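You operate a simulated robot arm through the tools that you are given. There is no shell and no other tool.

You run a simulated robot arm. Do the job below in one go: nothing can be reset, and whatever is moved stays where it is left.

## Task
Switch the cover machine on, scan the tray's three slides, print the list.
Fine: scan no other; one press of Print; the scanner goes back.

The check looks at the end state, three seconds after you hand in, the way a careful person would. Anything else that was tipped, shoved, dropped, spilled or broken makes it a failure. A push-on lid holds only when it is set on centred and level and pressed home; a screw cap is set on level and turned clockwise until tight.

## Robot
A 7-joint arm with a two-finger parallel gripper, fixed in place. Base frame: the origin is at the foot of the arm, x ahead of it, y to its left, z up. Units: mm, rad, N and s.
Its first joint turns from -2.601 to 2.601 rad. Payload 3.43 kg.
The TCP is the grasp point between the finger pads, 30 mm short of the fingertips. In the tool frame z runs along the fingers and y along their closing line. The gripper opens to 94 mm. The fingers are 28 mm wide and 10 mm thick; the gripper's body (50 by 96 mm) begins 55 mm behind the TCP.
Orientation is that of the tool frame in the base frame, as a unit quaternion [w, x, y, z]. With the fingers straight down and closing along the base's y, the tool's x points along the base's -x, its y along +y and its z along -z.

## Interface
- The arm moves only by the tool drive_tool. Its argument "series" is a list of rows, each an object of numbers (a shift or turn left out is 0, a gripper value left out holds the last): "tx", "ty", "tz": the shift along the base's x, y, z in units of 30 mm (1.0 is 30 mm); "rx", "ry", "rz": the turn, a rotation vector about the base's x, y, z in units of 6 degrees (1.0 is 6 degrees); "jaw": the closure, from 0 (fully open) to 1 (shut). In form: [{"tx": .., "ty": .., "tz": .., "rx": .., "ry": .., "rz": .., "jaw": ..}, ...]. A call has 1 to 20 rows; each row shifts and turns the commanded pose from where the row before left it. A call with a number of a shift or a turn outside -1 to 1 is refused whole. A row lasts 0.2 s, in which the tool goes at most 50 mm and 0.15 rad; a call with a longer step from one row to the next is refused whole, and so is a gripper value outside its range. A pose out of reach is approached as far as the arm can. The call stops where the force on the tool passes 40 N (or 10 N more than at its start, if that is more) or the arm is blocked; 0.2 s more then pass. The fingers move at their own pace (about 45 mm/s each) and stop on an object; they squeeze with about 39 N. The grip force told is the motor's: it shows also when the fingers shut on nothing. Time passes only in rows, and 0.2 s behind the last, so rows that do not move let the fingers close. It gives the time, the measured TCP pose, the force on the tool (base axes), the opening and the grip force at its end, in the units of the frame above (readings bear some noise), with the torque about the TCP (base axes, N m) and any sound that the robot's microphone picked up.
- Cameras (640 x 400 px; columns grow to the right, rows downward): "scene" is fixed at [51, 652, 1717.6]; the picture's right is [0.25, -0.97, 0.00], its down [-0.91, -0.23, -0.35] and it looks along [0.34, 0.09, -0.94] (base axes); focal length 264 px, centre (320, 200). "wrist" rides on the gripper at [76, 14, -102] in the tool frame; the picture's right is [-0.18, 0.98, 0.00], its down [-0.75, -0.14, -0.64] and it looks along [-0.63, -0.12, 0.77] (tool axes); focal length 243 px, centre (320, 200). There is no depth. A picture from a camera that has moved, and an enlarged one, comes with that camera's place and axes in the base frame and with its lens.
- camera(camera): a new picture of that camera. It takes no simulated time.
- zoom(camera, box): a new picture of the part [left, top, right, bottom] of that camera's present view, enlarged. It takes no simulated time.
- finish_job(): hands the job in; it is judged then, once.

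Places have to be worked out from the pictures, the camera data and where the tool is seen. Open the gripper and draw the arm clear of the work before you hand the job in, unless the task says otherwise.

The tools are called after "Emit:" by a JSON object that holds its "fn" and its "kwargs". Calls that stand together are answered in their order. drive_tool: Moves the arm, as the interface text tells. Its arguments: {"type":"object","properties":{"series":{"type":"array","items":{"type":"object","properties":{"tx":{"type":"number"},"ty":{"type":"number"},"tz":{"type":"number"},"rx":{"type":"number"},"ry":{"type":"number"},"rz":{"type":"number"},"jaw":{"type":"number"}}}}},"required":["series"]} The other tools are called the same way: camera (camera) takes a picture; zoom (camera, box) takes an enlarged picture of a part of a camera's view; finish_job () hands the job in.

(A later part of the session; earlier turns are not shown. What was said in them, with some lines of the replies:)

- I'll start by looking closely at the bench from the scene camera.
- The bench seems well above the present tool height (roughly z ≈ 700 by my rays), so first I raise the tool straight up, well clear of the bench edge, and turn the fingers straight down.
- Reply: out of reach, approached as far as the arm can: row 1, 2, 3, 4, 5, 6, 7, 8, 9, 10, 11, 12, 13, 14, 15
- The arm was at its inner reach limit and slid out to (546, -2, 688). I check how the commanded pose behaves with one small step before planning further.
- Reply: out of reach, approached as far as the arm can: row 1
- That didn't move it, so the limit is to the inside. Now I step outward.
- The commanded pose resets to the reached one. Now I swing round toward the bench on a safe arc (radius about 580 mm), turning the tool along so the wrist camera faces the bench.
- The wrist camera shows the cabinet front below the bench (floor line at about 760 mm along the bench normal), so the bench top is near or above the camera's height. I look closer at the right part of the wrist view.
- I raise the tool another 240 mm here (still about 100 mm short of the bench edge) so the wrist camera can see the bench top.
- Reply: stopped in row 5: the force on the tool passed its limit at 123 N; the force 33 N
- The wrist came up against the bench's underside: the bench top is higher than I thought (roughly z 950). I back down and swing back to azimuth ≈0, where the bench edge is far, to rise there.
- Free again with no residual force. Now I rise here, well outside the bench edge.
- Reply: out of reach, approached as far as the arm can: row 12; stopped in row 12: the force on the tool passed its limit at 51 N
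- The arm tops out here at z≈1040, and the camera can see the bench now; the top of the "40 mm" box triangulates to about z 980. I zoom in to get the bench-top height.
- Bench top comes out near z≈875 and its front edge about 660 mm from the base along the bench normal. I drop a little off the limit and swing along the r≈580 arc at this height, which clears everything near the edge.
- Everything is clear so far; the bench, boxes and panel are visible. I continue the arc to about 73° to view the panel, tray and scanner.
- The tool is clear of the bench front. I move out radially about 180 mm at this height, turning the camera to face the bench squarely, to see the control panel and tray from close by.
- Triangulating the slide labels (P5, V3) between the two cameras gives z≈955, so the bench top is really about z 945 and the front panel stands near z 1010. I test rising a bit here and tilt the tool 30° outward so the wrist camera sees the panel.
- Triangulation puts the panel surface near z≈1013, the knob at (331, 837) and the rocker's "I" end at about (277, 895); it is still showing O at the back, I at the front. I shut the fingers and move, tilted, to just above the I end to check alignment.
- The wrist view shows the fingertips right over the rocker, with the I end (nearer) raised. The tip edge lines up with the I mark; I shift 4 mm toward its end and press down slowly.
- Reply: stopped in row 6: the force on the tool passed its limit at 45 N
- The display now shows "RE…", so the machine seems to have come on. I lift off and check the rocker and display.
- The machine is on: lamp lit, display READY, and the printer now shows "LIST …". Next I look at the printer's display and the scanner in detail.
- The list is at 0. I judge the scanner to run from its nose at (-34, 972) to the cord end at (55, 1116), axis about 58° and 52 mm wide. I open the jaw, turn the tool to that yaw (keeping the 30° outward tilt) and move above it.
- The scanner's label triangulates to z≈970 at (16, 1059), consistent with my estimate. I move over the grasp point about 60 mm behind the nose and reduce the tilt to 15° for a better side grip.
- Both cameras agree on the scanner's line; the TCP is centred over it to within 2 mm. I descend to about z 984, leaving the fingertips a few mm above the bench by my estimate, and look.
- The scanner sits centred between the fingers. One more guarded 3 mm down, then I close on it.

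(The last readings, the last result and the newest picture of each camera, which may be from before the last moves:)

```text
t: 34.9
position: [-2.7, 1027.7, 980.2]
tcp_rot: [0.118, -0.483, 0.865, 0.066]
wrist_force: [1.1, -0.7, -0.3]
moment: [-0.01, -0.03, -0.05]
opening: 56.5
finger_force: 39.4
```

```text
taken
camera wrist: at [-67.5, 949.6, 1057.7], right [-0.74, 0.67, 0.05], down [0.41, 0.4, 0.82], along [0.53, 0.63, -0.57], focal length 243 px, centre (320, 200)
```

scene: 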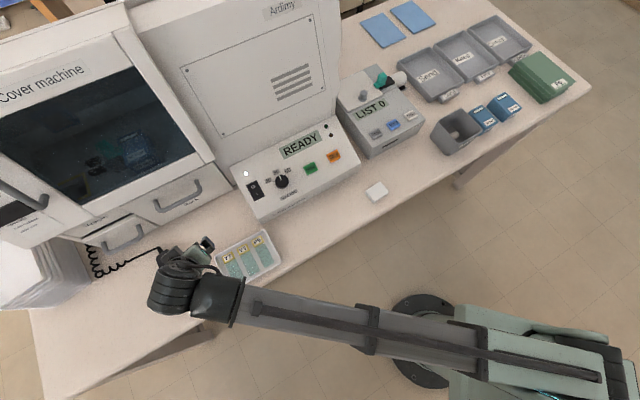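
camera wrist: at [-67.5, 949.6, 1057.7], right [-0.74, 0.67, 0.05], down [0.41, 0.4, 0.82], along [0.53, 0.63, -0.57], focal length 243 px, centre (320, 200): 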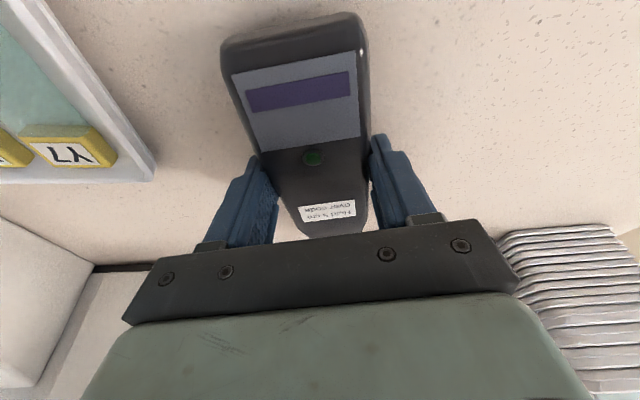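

Gripped at 56.5 mm with 39 N. I lift gently 60 mm and check the hold and cord.

Emit:
{"fn": "drive_tool", "kwargs": {"series": [{"tz": 0.2}, {"tz": 0.4}, {"tz": 0.5}, {"tz": 0.5}, {"tz": 0.5}]}}

Emit:
{"fn": "camera", "kwargs": {"camera": "wrist"}}

Emit:
{"fn": "camera", "kwargs": {"camera": "scene"}}

```text
t: 36.1
position: [-1.7, 1027.5, 1042.0]
tcp_rot: [0.118, -0.483, 0.865, 0.067]
wrist_force: [0.8, 0.2, -2.4]
moment: [-0.04, 0.01, 0.02]
opening: 56.9
finger_force: 39.0
```

```text
taken
camera wrist: at [-67.2, 949.5, 1119.1], right [-0.74, 0.67, 0.05], down [0.41, 0.4, 0.82], along [0.53, 0.63, -0.57], focal length 243 px, centre (320, 200)
```

wrist: 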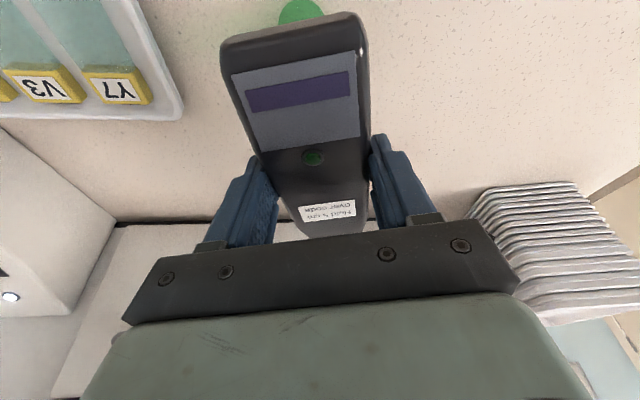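

```text
taken
```

scene: 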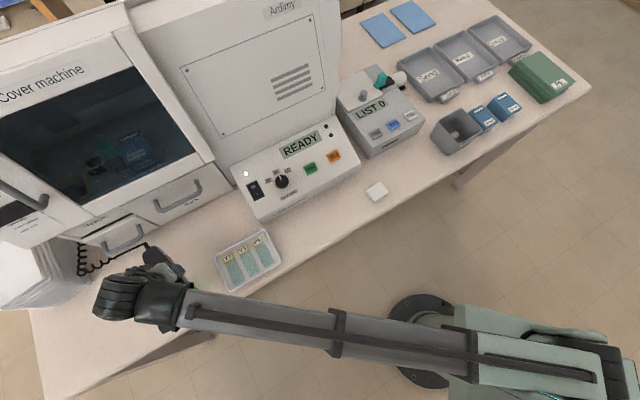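

It's held firmly, and a green aiming spot shows on the bench under the nose, about 46 mm ahead of the TCP along the scanner. I raise 40 mm, then carry it over slide Y7 while turning it to yaw ≈100° so its tail stays well clear of the drawer handles.

Emit:
{"fn": "drive_tool", "kwargs": {"series": [{"tz": 0.67}, {"tz": 0.67}, {"tx": 0.36, "ty": -0.2, "rz": 0.87}, {"tx": 0.36, "ty": -0.2, "rz": 0.87}, {"tx": 0.36, "ty": -0.2, "rz": 0.87}, {"tx": 0.36, "ty": -0.2, "rz": 0.87}]}}

Emit:
{"fn": "camera", "kwargs": {"camera": "wrist"}}

Emit:
{"fn": "camera", "kwargs": {"camera": "scene"}}

```text
t: 37.5
position: [41.8, 1003.0, 1082.2]
tcp_rot: [0.104, -0.632, 0.763, 0.087]
wrist_force: [0.6, 1.1, -1.6]
moment: [0.02, 0.01, 0.01]
opening: 56.7
finger_force: 38.8
```

```text
taken
camera wrist: at [7.6, 906.8, 1160.3], right [-0.93, 0.36, 0.05], down [0.24, 0.52, 0.82], along [0.27, 0.78, -0.57], focal length 243 px, centre (320, 200)
```

wrist: 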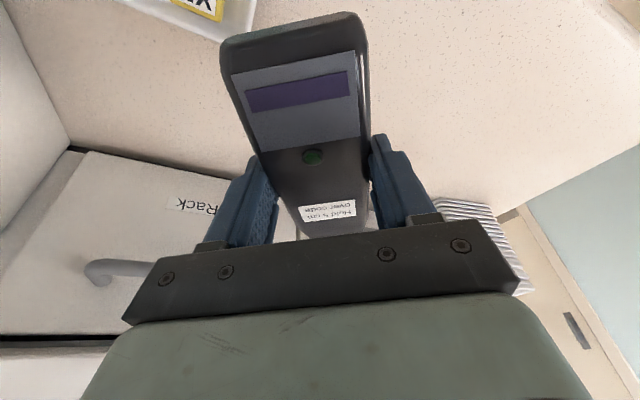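

```text
taken
```

scene: 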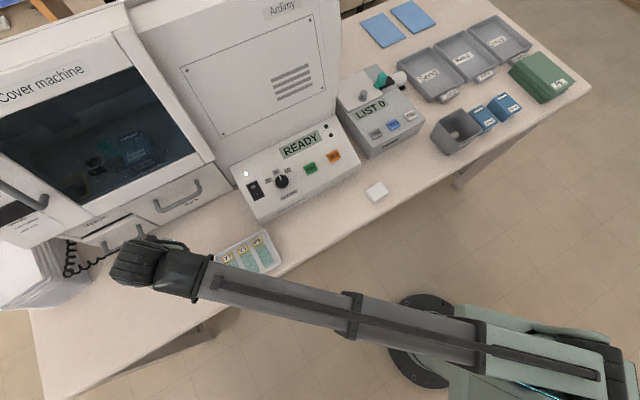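

All steady. I finish the move and turn to the point over Y7, still at the higher z.

Emit:
{"fn": "drive_tool", "kwargs": {"series": [{"tx": 0.36, "ty": -0.2, "rz": 0.87}, {"tx": 0.36, "ty": -0.2, "rz": 0.87}, {"tx": 0.36, "ty": -0.2, "rz": 0.87}, {"tx": 0.36, "ty": -0.2, "rz": 0.87}]}}

Emit:
{"fn": "camera", "kwargs": {"camera": "wrist"}}

Emit:
{"fn": "zoom", "kwargs": {"camera": "scene", "box": [180, 200, 340, 300]}}

```text
t: 38.5
position: [84.0, 979.0, 1083.6]
tcp_rot: [-0.086, 0.76, -0.635, -0.105]
wrist_force: [-0.3, -0.6, -1.6]
moment: [-0.04, 0.0, 0.03]
opening: 56.7
finger_force: 39.5
```

```text
taken
camera wrist: at [87.2, 877.6, 1161.3], right [-1.0, 0.0, 0.05], down [0.04, 0.57, 0.82], along [-0.03, 0.82, -0.57], focal length 243 px, centre (320, 200)
```

wrist: 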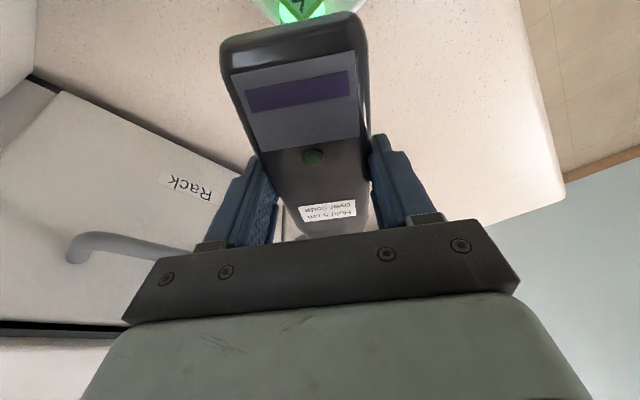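

```text
4.00 times, centred on (260, 250) of scene
camera zoom: at [51.0, 652.0, 1717.6], right [0.25, -0.97, 0.0], down [-0.91, -0.23, -0.35], along [0.34, 0.09, -0.94], focal length 1055 px, centre (560, 0)
```

zoom: 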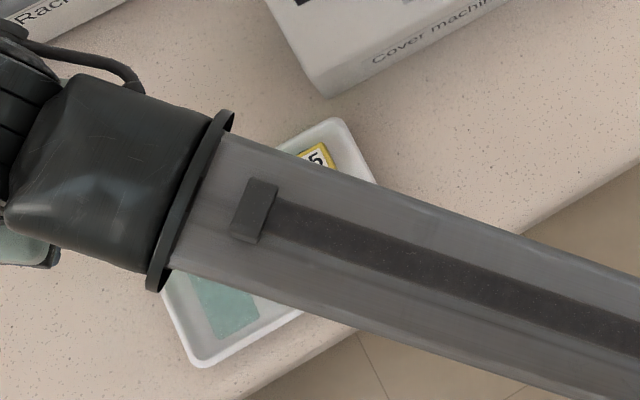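

The green spot is on the Y7 label area. I zoom the wrist view to check how it's centred before lowering.

Emit:
{"fn": "zoom", "kwargs": {"camera": "wrist", "box": [240, 0, 400, 100]}}

```text
4.00 times, centred on (320, 50) of wrist
camera zoom: at [87.2, 877.6, 1161.3], right [-1.0, 0.0, 0.05], down [0.04, 0.57, 0.82], along [-0.03, 0.82, -0.57], focal length 970 px, centre (320, 800)
```

zoom: 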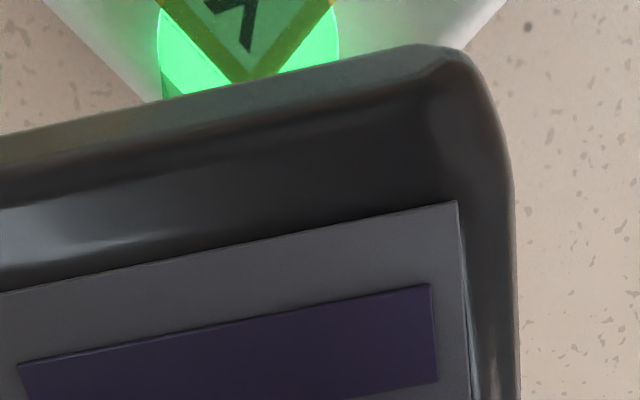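

The spot covers the label, laterally centred. I lower to 50 mm over the code and wait briefly for a beep.

Emit:
{"fn": "drive_tool", "kwargs": {"series": [{"tz": -0.5}, {"tz": -0.5}, {"tz": -0.4}, {}, {}, {}]}}

Emit:
{"fn": "camera", "kwargs": {"camera": "wrist"}}

Emit:
{"fn": "zoom", "kwargs": {"camera": "scene", "box": [340, 80, 420, 130]}}

```text
t: 39.9
position: [85.4, 980.7, 1041.1]
tcp_rot: [-0.087, 0.759, -0.636, -0.105]
wrist_force: [0.9, 0.6, -1.5]
moment: [-0.04, -0.02, -0.02]
opening: 56.4
finger_force: 38.9
```

```text
taken
camera wrist: at [87.9, 878.2, 1118.9], right [-1.0, 0.0, 0.05], down [0.04, 0.57, 0.82], along [-0.03, 0.82, -0.57], focal length 243 px, centre (320, 200)
```

wrist: 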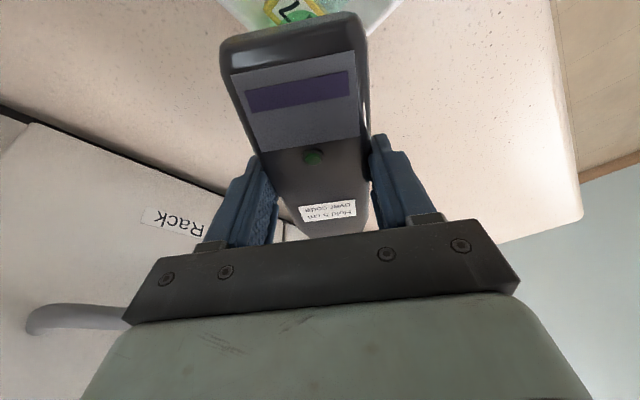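

```text
8.00 times, centred on (380, 105) of scene
camera zoom: at [51.0, 652.0, 1717.6], right [0.25, -0.97, 0.0], down [-0.91, -0.23, -0.35], along [0.34, 0.09, -0.94], focal length 2109 px, centre (-160, 960)
```

zoom: 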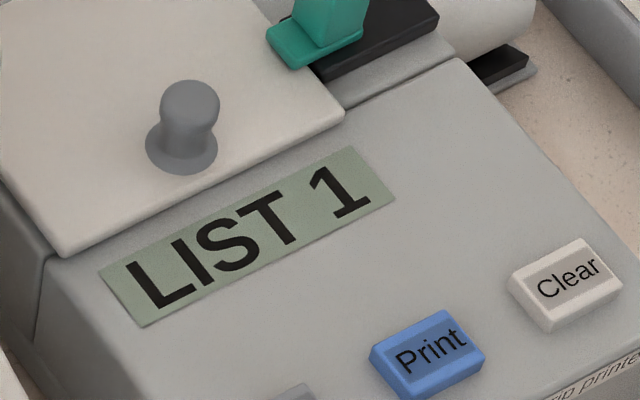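

LIST 1: Y7 is read. I raise, shift by one pitch (+32, −32 mm) to V3, and check the aim before lowering.

Emit:
{"fn": "drive_tool", "kwargs": {"series": [{"tz": 0.7}, {"tz": 0.7}, {"tx": 0.53, "ty": -0.56}, {"tx": 0.53, "ty": -0.56}]}}

Emit:
{"fn": "zoom", "kwargs": {"camera": "wrist", "box": [240, 0, 400, 100]}}

```text
t: 40.9
position: [117.7, 946.0, 1083.6]
tcp_rot: [-0.087, 0.76, -0.636, -0.105]
wrist_force: [1.1, 0.4, -1.9]
moment: [-0.06, 0.01, 0.0]
opening: 56.8
finger_force: 39.0
```

```text
4.00 times, centred on (320, 50) of wrist
camera zoom: at [119.4, 843.9, 1160.9], right [-1.0, 0.0, 0.05], down [0.04, 0.57, 0.82], along [-0.03, 0.82, -0.57], focal length 970 px, centre (320, 800)
```

zoom: 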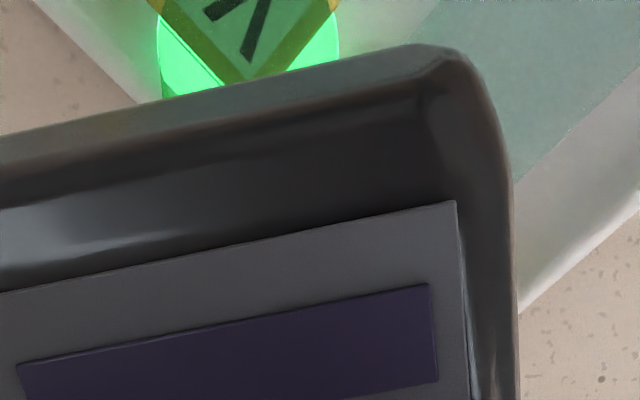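

Same picture as on Y7, so the aim on V3 is good. I lower to the same height.

Emit:
{"fn": "drive_tool", "kwargs": {"series": [{"tz": -0.5}, {"tz": -0.5}, {"tz": -0.4}, {}, {}, {}]}}

Emit:
{"fn": "zoom", "kwargs": {"camera": "scene", "box": [340, 80, 420, 130]}}

```text
t: 42.3
position: [116.0, 945.2, 1041.6]
tcp_rot: [-0.087, 0.759, -0.637, -0.104]
wrist_force: [0.3, -0.5, -2.2]
moment: [-0.07, -0.05, -0.01]
opening: 56.4
finger_force: 38.7
```

```text
8.00 times, centred on (380, 105) of scene
camera zoom: at [51.0, 652.0, 1717.6], right [0.25, -0.97, 0.0], down [-0.91, -0.23, -0.35], along [0.34, 0.09, -0.94], focal length 2109 px, centre (-160, 960)
```

zoom: 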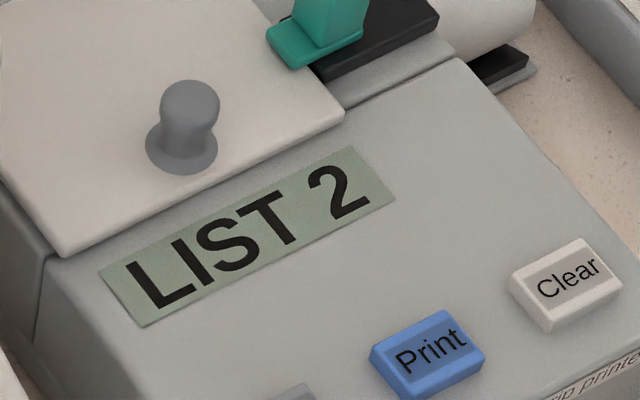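

LIST 2. I raise and shift by another pitch to P5.

Emit:
{"fn": "drive_tool", "kwargs": {"series": [{"tz": 0.7}, {"tz": 0.7}, {"tx": 0.55, "ty": -0.54}, {"tx": 0.55, "ty": -0.54}]}}

Emit:
{"fn": "zoom", "kwargs": {"camera": "wrist", "box": [240, 0, 400, 100]}}

Emit:
{"fn": "camera", "kwargs": {"camera": "scene"}}

```text
t: 43.3
position: [151.1, 912.0, 1082.9]
tcp_rot: [-0.086, 0.76, -0.636, -0.105]
wrist_force: [0.8, -0.1, -2.6]
moment: [-0.06, 0.0, -0.03]
opening: 56.6
finger_force: 38.8
```

```text
4.00 times, centred on (320, 50) of wrist
camera zoom: at [153.1, 810.9, 1160.8], right [-1.0, 0.0, 0.05], down [0.04, 0.57, 0.82], along [-0.03, 0.82, -0.57], focal length 970 px, centre (320, 800)
```

zoom: 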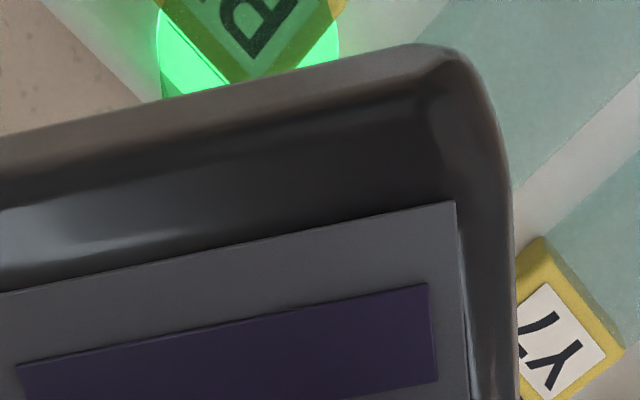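

```text
taken
```

scene: 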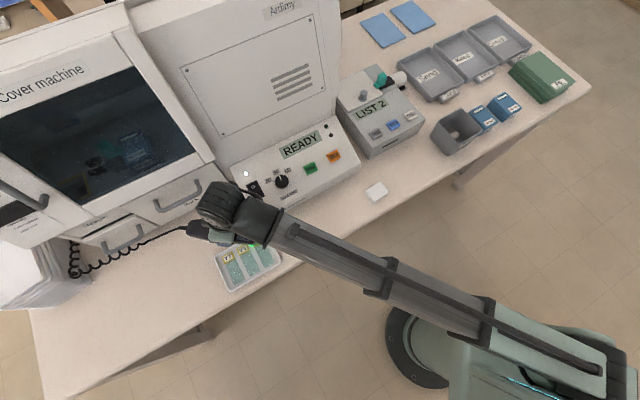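

The aim on P5 matches and the cord still has slack. I lower over P5.

Emit:
{"fn": "drive_tool", "kwargs": {"series": [{"tz": -0.5}, {"tz": -0.5}, {"tz": -0.4}, {}, {}, {}]}}

Emit:
{"fn": "zoom", "kwargs": {"camera": "scene", "box": [340, 80, 420, 130]}}

```text
t: 44.7
position: [150.0, 913.8, 1040.0]
tcp_rot: [-0.088, 0.758, -0.637, -0.105]
wrist_force: [0.4, 0.0, -1.9]
moment: [-0.05, -0.01, 0.01]
opening: 56.5
finger_force: 39.0
```

```text
8.00 times, centred on (380, 105) of scene
camera zoom: at [51.0, 652.0, 1717.6], right [0.25, -0.97, 0.0], down [-0.91, -0.23, -0.35], along [0.34, 0.09, -0.94], focal length 2109 px, centre (-160, 960)
```

zoom: 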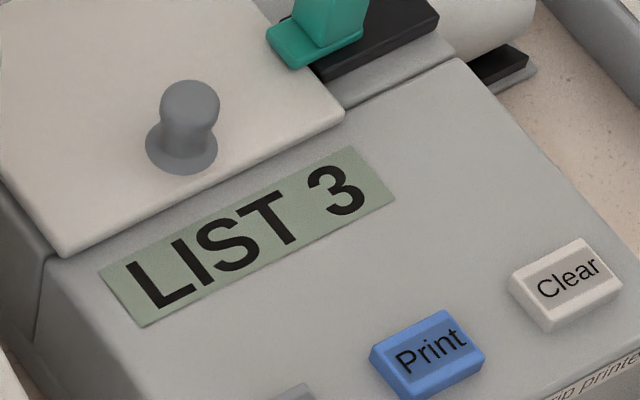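

LIST 3: all three are read. I raise well above reading range and carry the scanner back to its place, turning it back to its first heading.

Emit:
{"fn": "drive_tool", "kwargs": {"series": [{"tz": 0.8}, {"tz": 0.8}, {"tz": 0.8}, {"tx": -0.633, "ty": 0.473, "rz": -0.87}, {"tx": -0.633, "ty": 0.473, "rz": -0.87}, {"tx": -0.633, "ty": 0.473, "rz": -0.87}, {"tx": -0.633, "ty": 0.473, "rz": -0.87}, {"tx": -0.633, "ty": 0.473, "rz": -0.87}, {"tx": -0.633, "ty": 0.473, "rz": -0.87, "tz": -0.6}, {"tx": -0.633, "ty": 0.473, "rz": -0.87, "tz": -0.6}, {"tx": -0.633, "ty": 0.473, "rz": -0.87, "tz": -0.6}]}}

Emit:
{"fn": "camera", "kwargs": {"camera": "wrist"}}

Emit:
{"fn": "camera", "kwargs": {"camera": "scene"}}

```text
t: 47.1
position: [-1.9, 1030.9, 1058.2]
tcp_rot: [0.119, -0.482, 0.865, 0.067]
wrist_force: [-0.1, 0.4, -2.3]
moment: [-0.01, 0.01, 0.0]
opening: 56.7
finger_force: 38.6
```

```text
taken
camera wrist: at [-67.7, 950.5, 1136.7], right [-0.74, 0.67, 0.05], down [0.41, 0.39, 0.82], along [0.53, 0.63, -0.57], focal length 243 px, centre (320, 200)
```

wrist: 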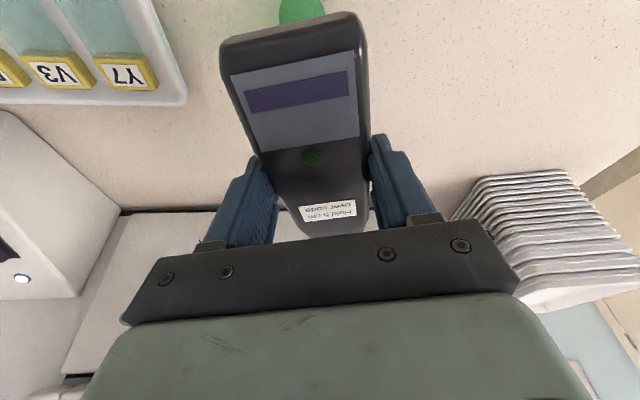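

```text
taken
```

scene: 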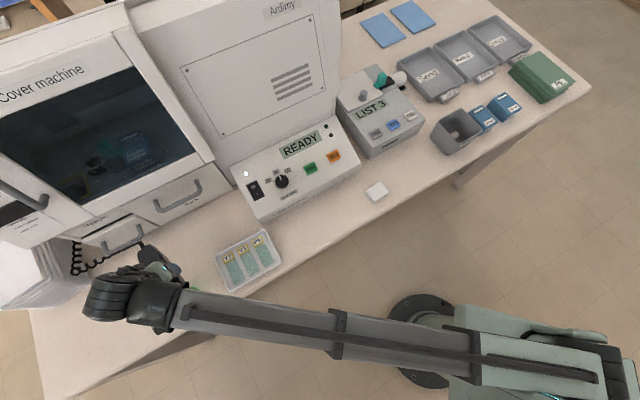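

LIST still 3 and the pose matches the pick-up pose. I lower it gently to the pick height.

Emit:
{"fn": "drive_tool", "kwargs": {"series": [{"ty": -0.1, "tz": -0.6}, {"tz": -0.6}, {"tz": -0.6}, {"tz": -0.4}, {"tz": -0.2}, {"tz": -0.1}, {"tz": -0.07}]}}

```text
t: 48.7
position: [-3.5, 1025.1, 981.9]
tcp_rot: [0.118, -0.483, 0.865, 0.067]
wrist_force: [0.4, 0.8, -1.1]
moment: [-0.04, 0.06, 0.0]
opening: 56.1
finger_force: 38.9
```

Nearly down (the weight reading is dropping). One more tiny step, then check.

Emit:
{"fn": "drive_tool", "kwargs": {"series": [{"ty": 0.05, "tz": -0.05}, {}]}}

```text
t: 49.3
position: [-3.7, 1025.5, 980.4]
tcp_rot: [0.118, -0.483, 0.865, 0.067]
wrist_force: [0.0, 0.8, -1.8]
moment: [-0.04, -0.01, -0.01]
opening: 56.4
finger_force: 39.5
```

Still carrying some weight, so I go on down in 1 mm steps.

Emit:
{"fn": "drive_tool", "kwargs": {"series": [{"tz": -0.035}, {}]}}

Emit:
{"fn": "drive_tool", "kwargs": {"series": [{"tz": -0.035}, {}]}}

```text
t: 49.9
position: [-3.8, 1027.3, 980.6]
tcp_rot: [0.119, -0.482, 0.865, 0.068]
wrist_force: [-0.2, 3.1, 6.1]
moment: [0.13, -0.21, 0.1]
opening: 56.5
finger_force: 39.0
```

```text
t: 50.5
position: [-3.9, 1026.0, 980.8]
tcp_rot: [0.119, -0.482, 0.865, 0.069]
wrist_force: [-1.3, 5.2, 22.0]
moment: [-0.31, -0.24, 0.04]
opening: 56.3
finger_force: 38.2
```

It's seated on the bench. I ease off 1 mm, open the fingers and look before lifting.

Emit:
{"fn": "drive_tool", "kwargs": {"series": [{"tz": 0.035}, {"jaw": 0}, {"jaw": 0}, {"jaw": 0}, {"jaw": 0}, {"jaw": 0}]}}

Emit:
{"fn": "camera", "kwargs": {"camera": "wrist"}}

```text
t: 51.9
position: [-2.9, 1026.9, 981.0]
tcp_rot: [0.119, -0.482, 0.865, 0.066]
wrist_force: [-0.1, -0.2, -0.1]
moment: [-0.03, 0.02, -0.01]
opening: 94.1
finger_force: 0.1
```

```text
taken
camera wrist: at [-68.8, 948.0, 1056.8], right [-0.74, 0.67, 0.05], down [0.41, 0.4, 0.82], along [0.53, 0.63, -0.57], focal length 243 px, centre (320, 200)
```

wrist: 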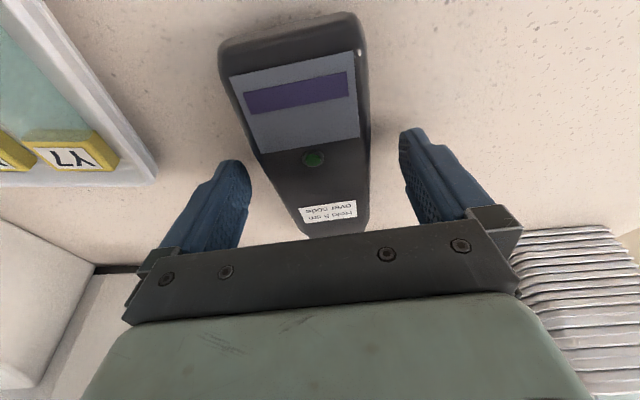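

The scanner lies back where it was. I rise straight up clear of it and go back toward the bench front, high.

Emit:
{"fn": "drive_tool", "kwargs": {"series": [{"tz": 0.7}, {"tz": 1}, {"tz": 1}, {"tz": 1}, {"tx": 0.625, "ty": -0.697, "tz": 0.1}, {"tx": 0.625, "ty": -0.697, "tz": 0.1}, {"tx": 0.625, "ty": -0.697, "tz": 0.1}, {"tx": 0.625, "ty": -0.697, "tz": 0.1}, {"tx": 0.625, "ty": -0.697, "tz": 0.1}, {"tx": 0.625, "ty": -0.697}, {"tx": 0.625, "ty": -0.697}, {"tx": 0.625, "ty": -0.697}, {"tx": 0.625, "ty": -0.697}, {"tx": 0.625, "ty": -0.697}, {"tx": 0.625, "ty": -0.697}, {"tx": 0.625, "ty": -0.697}]}}

Emit:
{"fn": "zoom", "kwargs": {"camera": "scene", "box": [60, 210, 300, 320]}}

Emit:
{"fn": "camera", "kwargs": {"camera": "wrist"}}

```text
t: 55.3
position: [223.0, 775.1, 1107.9]
tcp_rot: [0.118, -0.483, 0.865, 0.067]
wrist_force: [0.4, 0.6, 0.4]
moment: [0.03, 0.03, -0.01]
opening: 94.2
finger_force: 0.0
```

```text
2.67 times, centred on (180, 265) of scene
camera zoom: at [51.0, 652.0, 1717.6], right [0.25, -0.97, 0.0], down [-0.91, -0.23, -0.35], along [0.34, 0.09, -0.94], focal length 703 px, centre (693, 27)
```

zoom: 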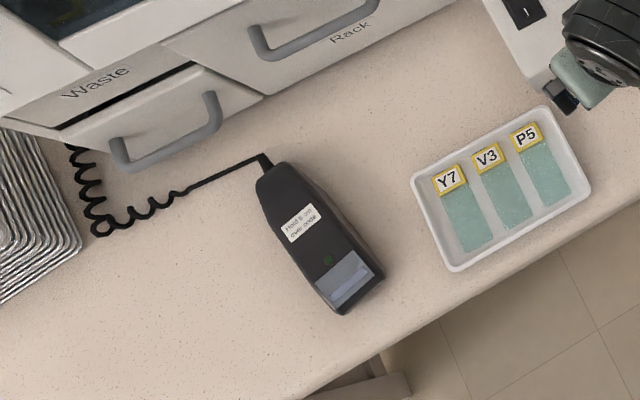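

```text
taken
camera wrist: at [156.3, 696.9, 1185.3], right [-0.74, 0.67, 0.05], down [0.41, 0.4, 0.82], along [0.53, 0.63, -0.57], focal length 243 px, centre (320, 200)
```

wrist: 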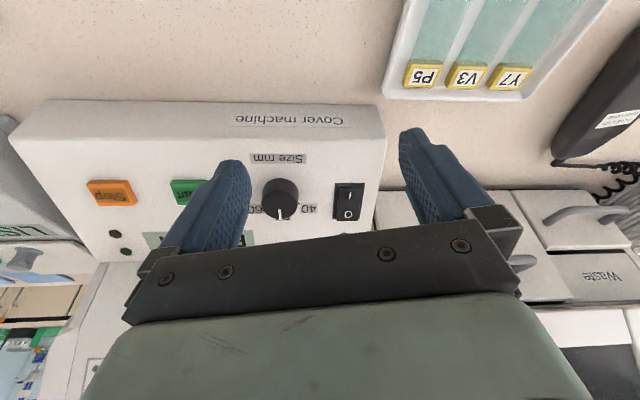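

The scanner, cord and tray look just as at the start, with LIST at 3. Now I travel along the bench front to the printer with the fingers shut, at a safe height, turning square to it.

Emit:
{"fn": "drive_tool", "kwargs": {"series": [{"tx": 0.66, "ty": -0.656, "rz": -0.15, "jaw": 1}, {"tx": 0.66, "ty": -0.656, "rz": -0.15}, {"tx": 0.66, "ty": -0.656, "rz": -0.15}, {"tx": 0.66, "ty": -0.656, "rz": -0.15}, {"tx": 0.66, "ty": -0.656, "rz": -0.15}, {"tx": 0.66, "ty": -0.656, "rz": -0.15}, {"tx": 0.66, "ty": -0.656, "rz": -0.15}, {"tx": 0.66, "ty": -0.656, "rz": -0.15}, {"tx": 0.66, "ty": -0.656, "rz": -0.15}, {"tx": 0.66, "ty": -0.656, "rz": -0.15}, {"tx": 0.66, "ty": -0.656, "rz": -0.15}, {"tx": 0.66, "ty": -0.656, "rz": -0.15}, {"tx": 0.66, "ty": -0.656, "rz": -0.15}, {"tx": 0.66, "ty": -0.656, "rz": -0.15}, {"tx": 0.66, "ty": -0.656, "rz": -0.15}, {"rx": 0.589, "ry": -0.589}, {"rx": 0.589, "ry": -0.589}, {"rx": 0.589, "ry": -0.589}]}}

Emit:
{"fn": "camera", "kwargs": {"camera": "wrist"}}

Emit:
{"fn": "camera", "kwargs": {"camera": "scene"}}

```text
t: 59.1
position: [518.6, 479.2, 1105.8]
tcp_rot: [0.244, -0.368, 0.892, 0.103]
wrist_force: [0.0, 0.6, 0.0]
moment: [-0.02, 0.0, 0.0]
opening: 0.0
finger_force: 32.6
```

```text
taken
camera wrist: at [425.4, 406.5, 1154.7], right [-0.58, 0.81, 0.1], down [0.33, 0.12, 0.94], along [0.74, 0.58, -0.34], focal length 243 px, centre (320, 200)
```

wrist: 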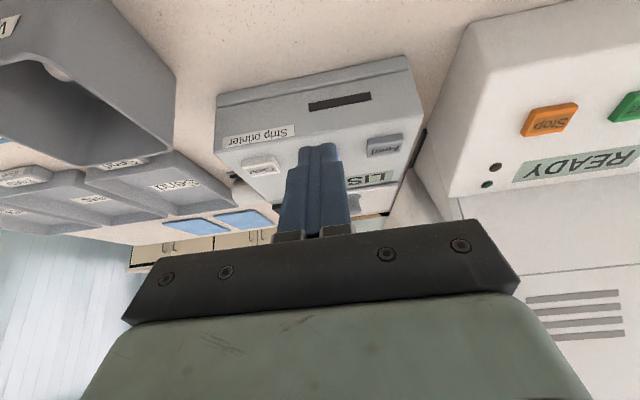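

```text
taken
```

scene: 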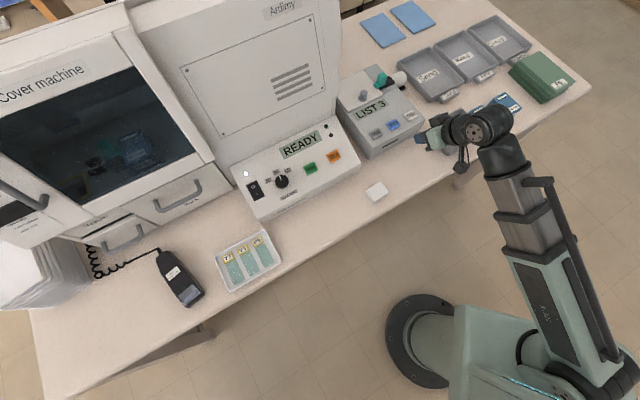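

Triangulating Clear and Feed puts Print midway, at about (607, 556, 1021), and the scene-camera ray agrees. I move over it, staying 25 mm up, and check.

Emit:
{"fn": "drive_tool", "kwargs": {"series": [{"tx": 0.724, "ty": 0.626, "tz": -0.2}, {"tx": 0.724, "ty": 0.626, "tz": -0.2}, {"tx": 0.724, "ty": 0.626, "tz": -0.2}, {"tx": 0.724, "ty": 0.626, "tz": -0.2}]}}

Emit:
{"fn": "zoom", "kwargs": {"camera": "wrist", "box": [160, 50, 480, 250]}}

Emit:
{"fn": "zoom", "kwargs": {"camera": "scene", "box": [330, 60, 490, 160]}}

```text
t: 60.1
position: [607.1, 555.5, 1080.9]
tcp_rot: [0.243, -0.368, 0.892, 0.102]
wrist_force: [0.2, -1.0, -0.3]
moment: [0.0, 0.0, -0.05]
opening: 0.0
finger_force: 33.0
```

```text
2.00 times, centred on (320, 150) of wrist
camera zoom: at [513.2, 481.8, 1129.0], right [-0.58, 0.81, 0.1], down [0.33, 0.13, 0.94], along [0.74, 0.57, -0.34], focal length 485 px, centre (320, 300)
```

zoom: 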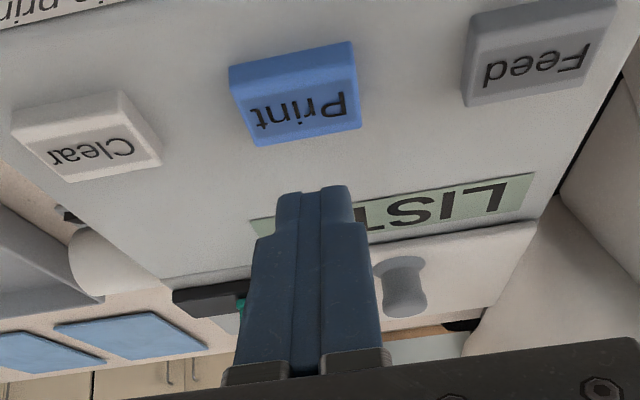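

```text
4.00 times, centred on (410, 110) of scene
camera zoom: at [51.0, 652.0, 1717.6], right [0.25, -0.97, 0.0], down [-0.91, -0.23, -0.35], along [0.34, 0.09, -0.94], focal length 1055 px, centre (-40, 560)
```

zoom: 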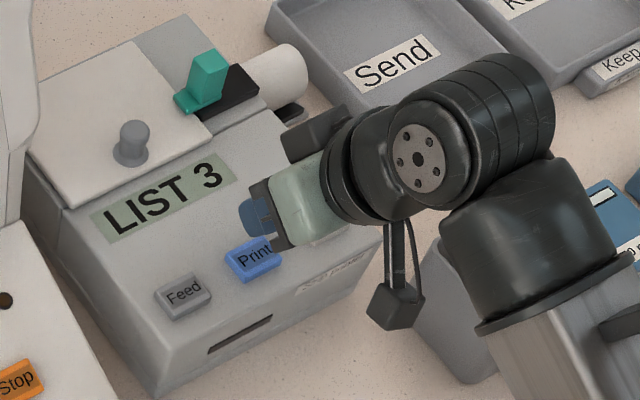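

The aim is good: Print lies straight below the tip edge. I shift 2–3 mm to centre it and press down slowly, once.

Emit:
{"fn": "drive_tool", "kwargs": {"series": [{"tx": -0.05, "ty": -0.08, "tz": -0.4}, {"tz": -0.3}, {"tz": -0.1}, {"tz": -0.1}, {"tz": -0.1}, {"tz": -0.1}, {"tz": -0.1}]}}

Emit:
{"fn": "zoom", "kwargs": {"camera": "scene", "box": [330, 60, 490, 160]}}

Emit:
{"fn": "zoom", "kwargs": {"camera": "wrist", "box": [160, 50, 480, 250]}}

```text
t: 61.6
position: [605.1, 552.3, 1051.9]
tcp_rot: [0.249, -0.367, 0.891, 0.103]
wrist_force: [-4.4, -4.9, 20.7]
moment: [-0.18, 0.18, 0.02]
opening: 0.2
finger_force: 32.6
heard: click
stopped in row 7: the force on the tool passed its limit at 45 N (the readings are from after the stop); the commanded pose is now the measured one
```

```text
4.00 times, centred on (410, 110) of scene
camera zoom: at [51.0, 652.0, 1717.6], right [0.25, -0.97, 0.0], down [-0.91, -0.23, -0.35], along [0.34, 0.09, -0.94], focal length 1055 px, centre (-40, 560)
```

zoom: 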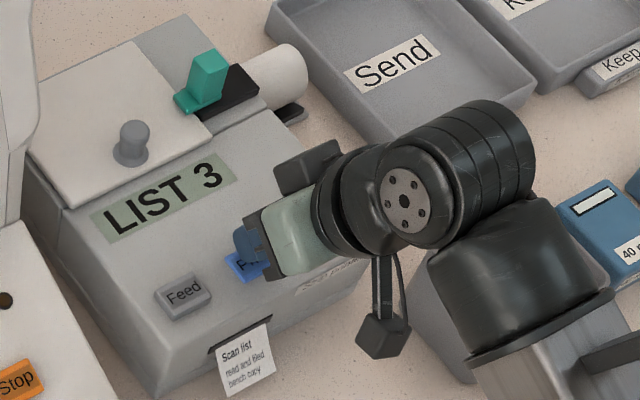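

```text
2.00 times, centred on (320, 150) of wrist
camera zoom: at [509.9, 478.9, 1100.8], right [-0.58, 0.81, 0.1], down [0.32, 0.12, 0.94], along [0.75, 0.58, -0.33], focal length 485 px, centre (320, 300)
```

zoom: 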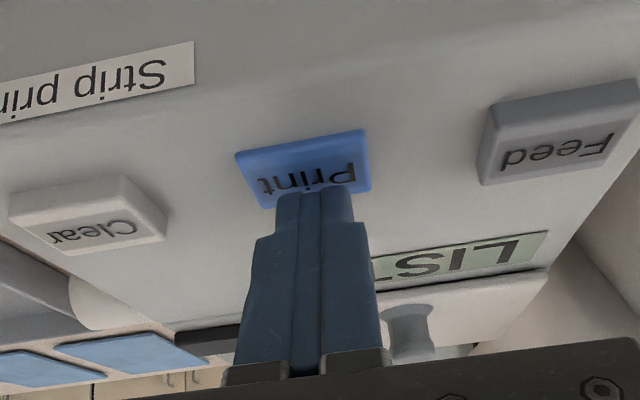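

A click, and the "Scan list" strip is coming out. I lift straight off and draw back clear of the bench.

Emit:
{"fn": "drive_tool", "kwargs": {"series": [{"tz": 0.6}, {"tz": 0.9}, {"tz": 0.5}, {"tx": -0.65, "ty": -0.6}, {"tx": -0.65, "ty": -0.6}, {"tx": -0.65, "ty": -0.6}, {"tx": -0.65, "ty": -0.6}, {"tx": -0.65, "ty": -0.6}]}}

Emit:
{"fn": "zoom", "kwargs": {"camera": "scene", "box": [330, 60, 490, 160]}}

Emit:
{"fn": "camera", "kwargs": {"camera": "scene"}}

Emit:
{"fn": "camera", "kwargs": {"camera": "wrist"}}

```text
t: 63.4
position: [509.3, 461.7, 1109.2]
tcp_rot: [0.247, -0.367, 0.891, 0.102]
wrist_force: [1.3, 0.7, -0.8]
moment: [-0.04, -0.02, 0.02]
opening: 0.0
finger_force: 33.0
```

```text
4.00 times, centred on (410, 110) of scene
camera zoom: at [51.0, 652.0, 1717.6], right [0.25, -0.97, 0.0], down [-0.91, -0.23, -0.35], along [0.34, 0.09, -0.94], focal length 1055 px, centre (-40, 560)
```

zoom: 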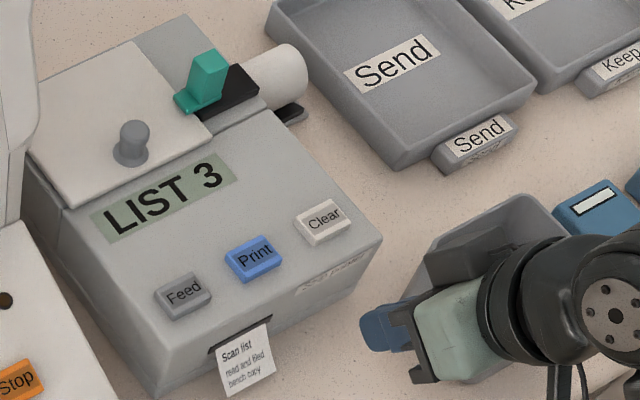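

```text
taken
```

scene: 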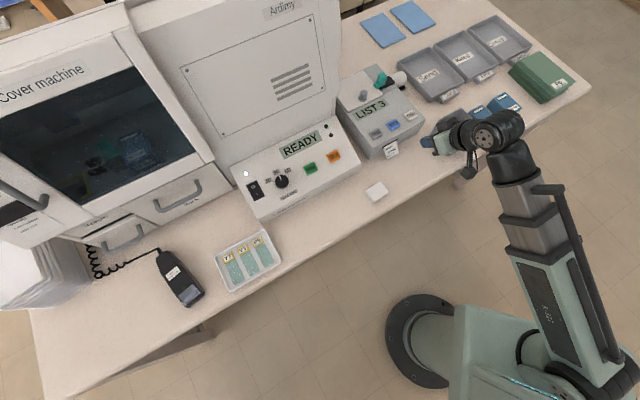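

```text
taken
camera wrist: at [414.3, 388.8, 1157.5], right [-0.58, 0.81, 0.1], down [0.32, 0.12, 0.94], along [0.75, 0.58, -0.33], focal length 243 px, centre (320, 200)
```

wrist: 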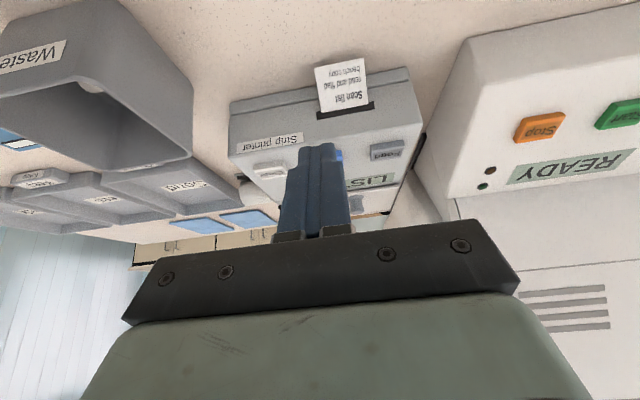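

The strip is printed, the display holds LIST 3, and everything else is as it was. I draw the arm fully off the bench and open the gripper.

Emit:
{"fn": "drive_tool", "kwargs": {"series": [{"tx": -0.65, "ty": -0.6}, {"tx": -0.65, "ty": -0.6}, {"tx": -0.65, "ty": -0.6}, {"jaw": 0}, {"jaw": 0}, {"jaw": 0}, {"jaw": 0}, {"jaw": 0}, {"jaw": 0}]}}

Emit:
{"fn": "camera", "kwargs": {"camera": "scene"}}

Emit:
{"fn": "zoom", "kwargs": {"camera": "scene", "box": [340, 80, 420, 160]}}

Emit:
{"fn": "zoom", "kwargs": {"camera": "scene", "box": [80, 220, 300, 320]}}

```text
t: 65.4
position: [448.9, 408.8, 1109.5]
tcp_rot: [0.247, -0.367, 0.891, 0.103]
wrist_force: [0.0, 0.2, 0.2]
moment: [-0.01, 0.02, 0.01]
opening: 94.1
finger_force: 0.1
```

```text
taken
```

scene: 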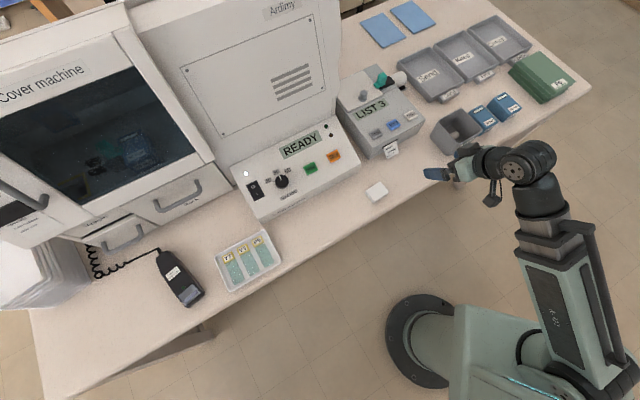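

```text
5.00 times, centred on (380, 120) of scene
camera zoom: at [51.0, 652.0, 1717.6], right [0.25, -0.97, 0.0], down [-0.91, -0.23, -0.35], along [0.34, 0.09, -0.94], focal length 1318 px, centre (20, 600)
```

zoom: 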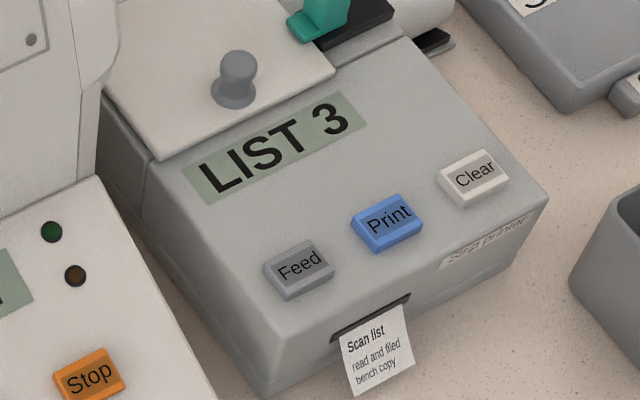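

```text
2.91 times, centred on (190, 270) of scene
camera zoom: at [51.0, 652.0, 1717.6], right [0.25, -0.97, 0.0], down [-0.91, -0.23, -0.35], along [0.34, 0.09, -0.94], focal length 767 px, centre (698, -4)
```

zoom: 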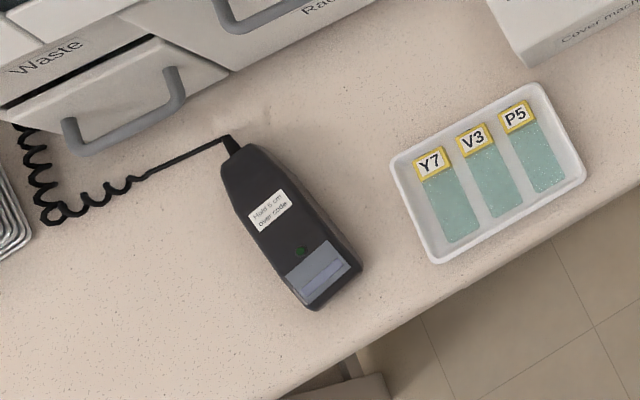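

The machine reads READY, the list reads 3 with the strip printed, the scanner is back in its place, and the arm is off the bench with the gripper open. I hand in.

Emit:
{"fn": "finish_job", "kwargs": {}}

```text
The job is handed in.
```

The cover machine is on, all three tray slides are scanned, and the list is printed. I've handed the job in, but I haven't seen the check's verdict.

- **Cover machine:** the switch is at I, the lamp is lit and the display reads READY.
- **Scan:** I scanned Y7, V3 and P5 once each. The printer's count went up by one each time, and it still reads LIST 3, so nothing else was scanned.
- **Print:** I pressed Print once and heard one click. The "Scan list" strip is sticking out of the printer's slot.
- **Scanner:** it is back in its starting place with the cord lying as before. The tray and slides haven't moved.

**Bench contact:** early on, while I was raising the arm, the wrist hit the underside of the bench edge at 123 N. I backed off straight away, and nothing had shifted in the pictures taken afterwards.

At hand-in the gripper was open and the arm was clear of the work.
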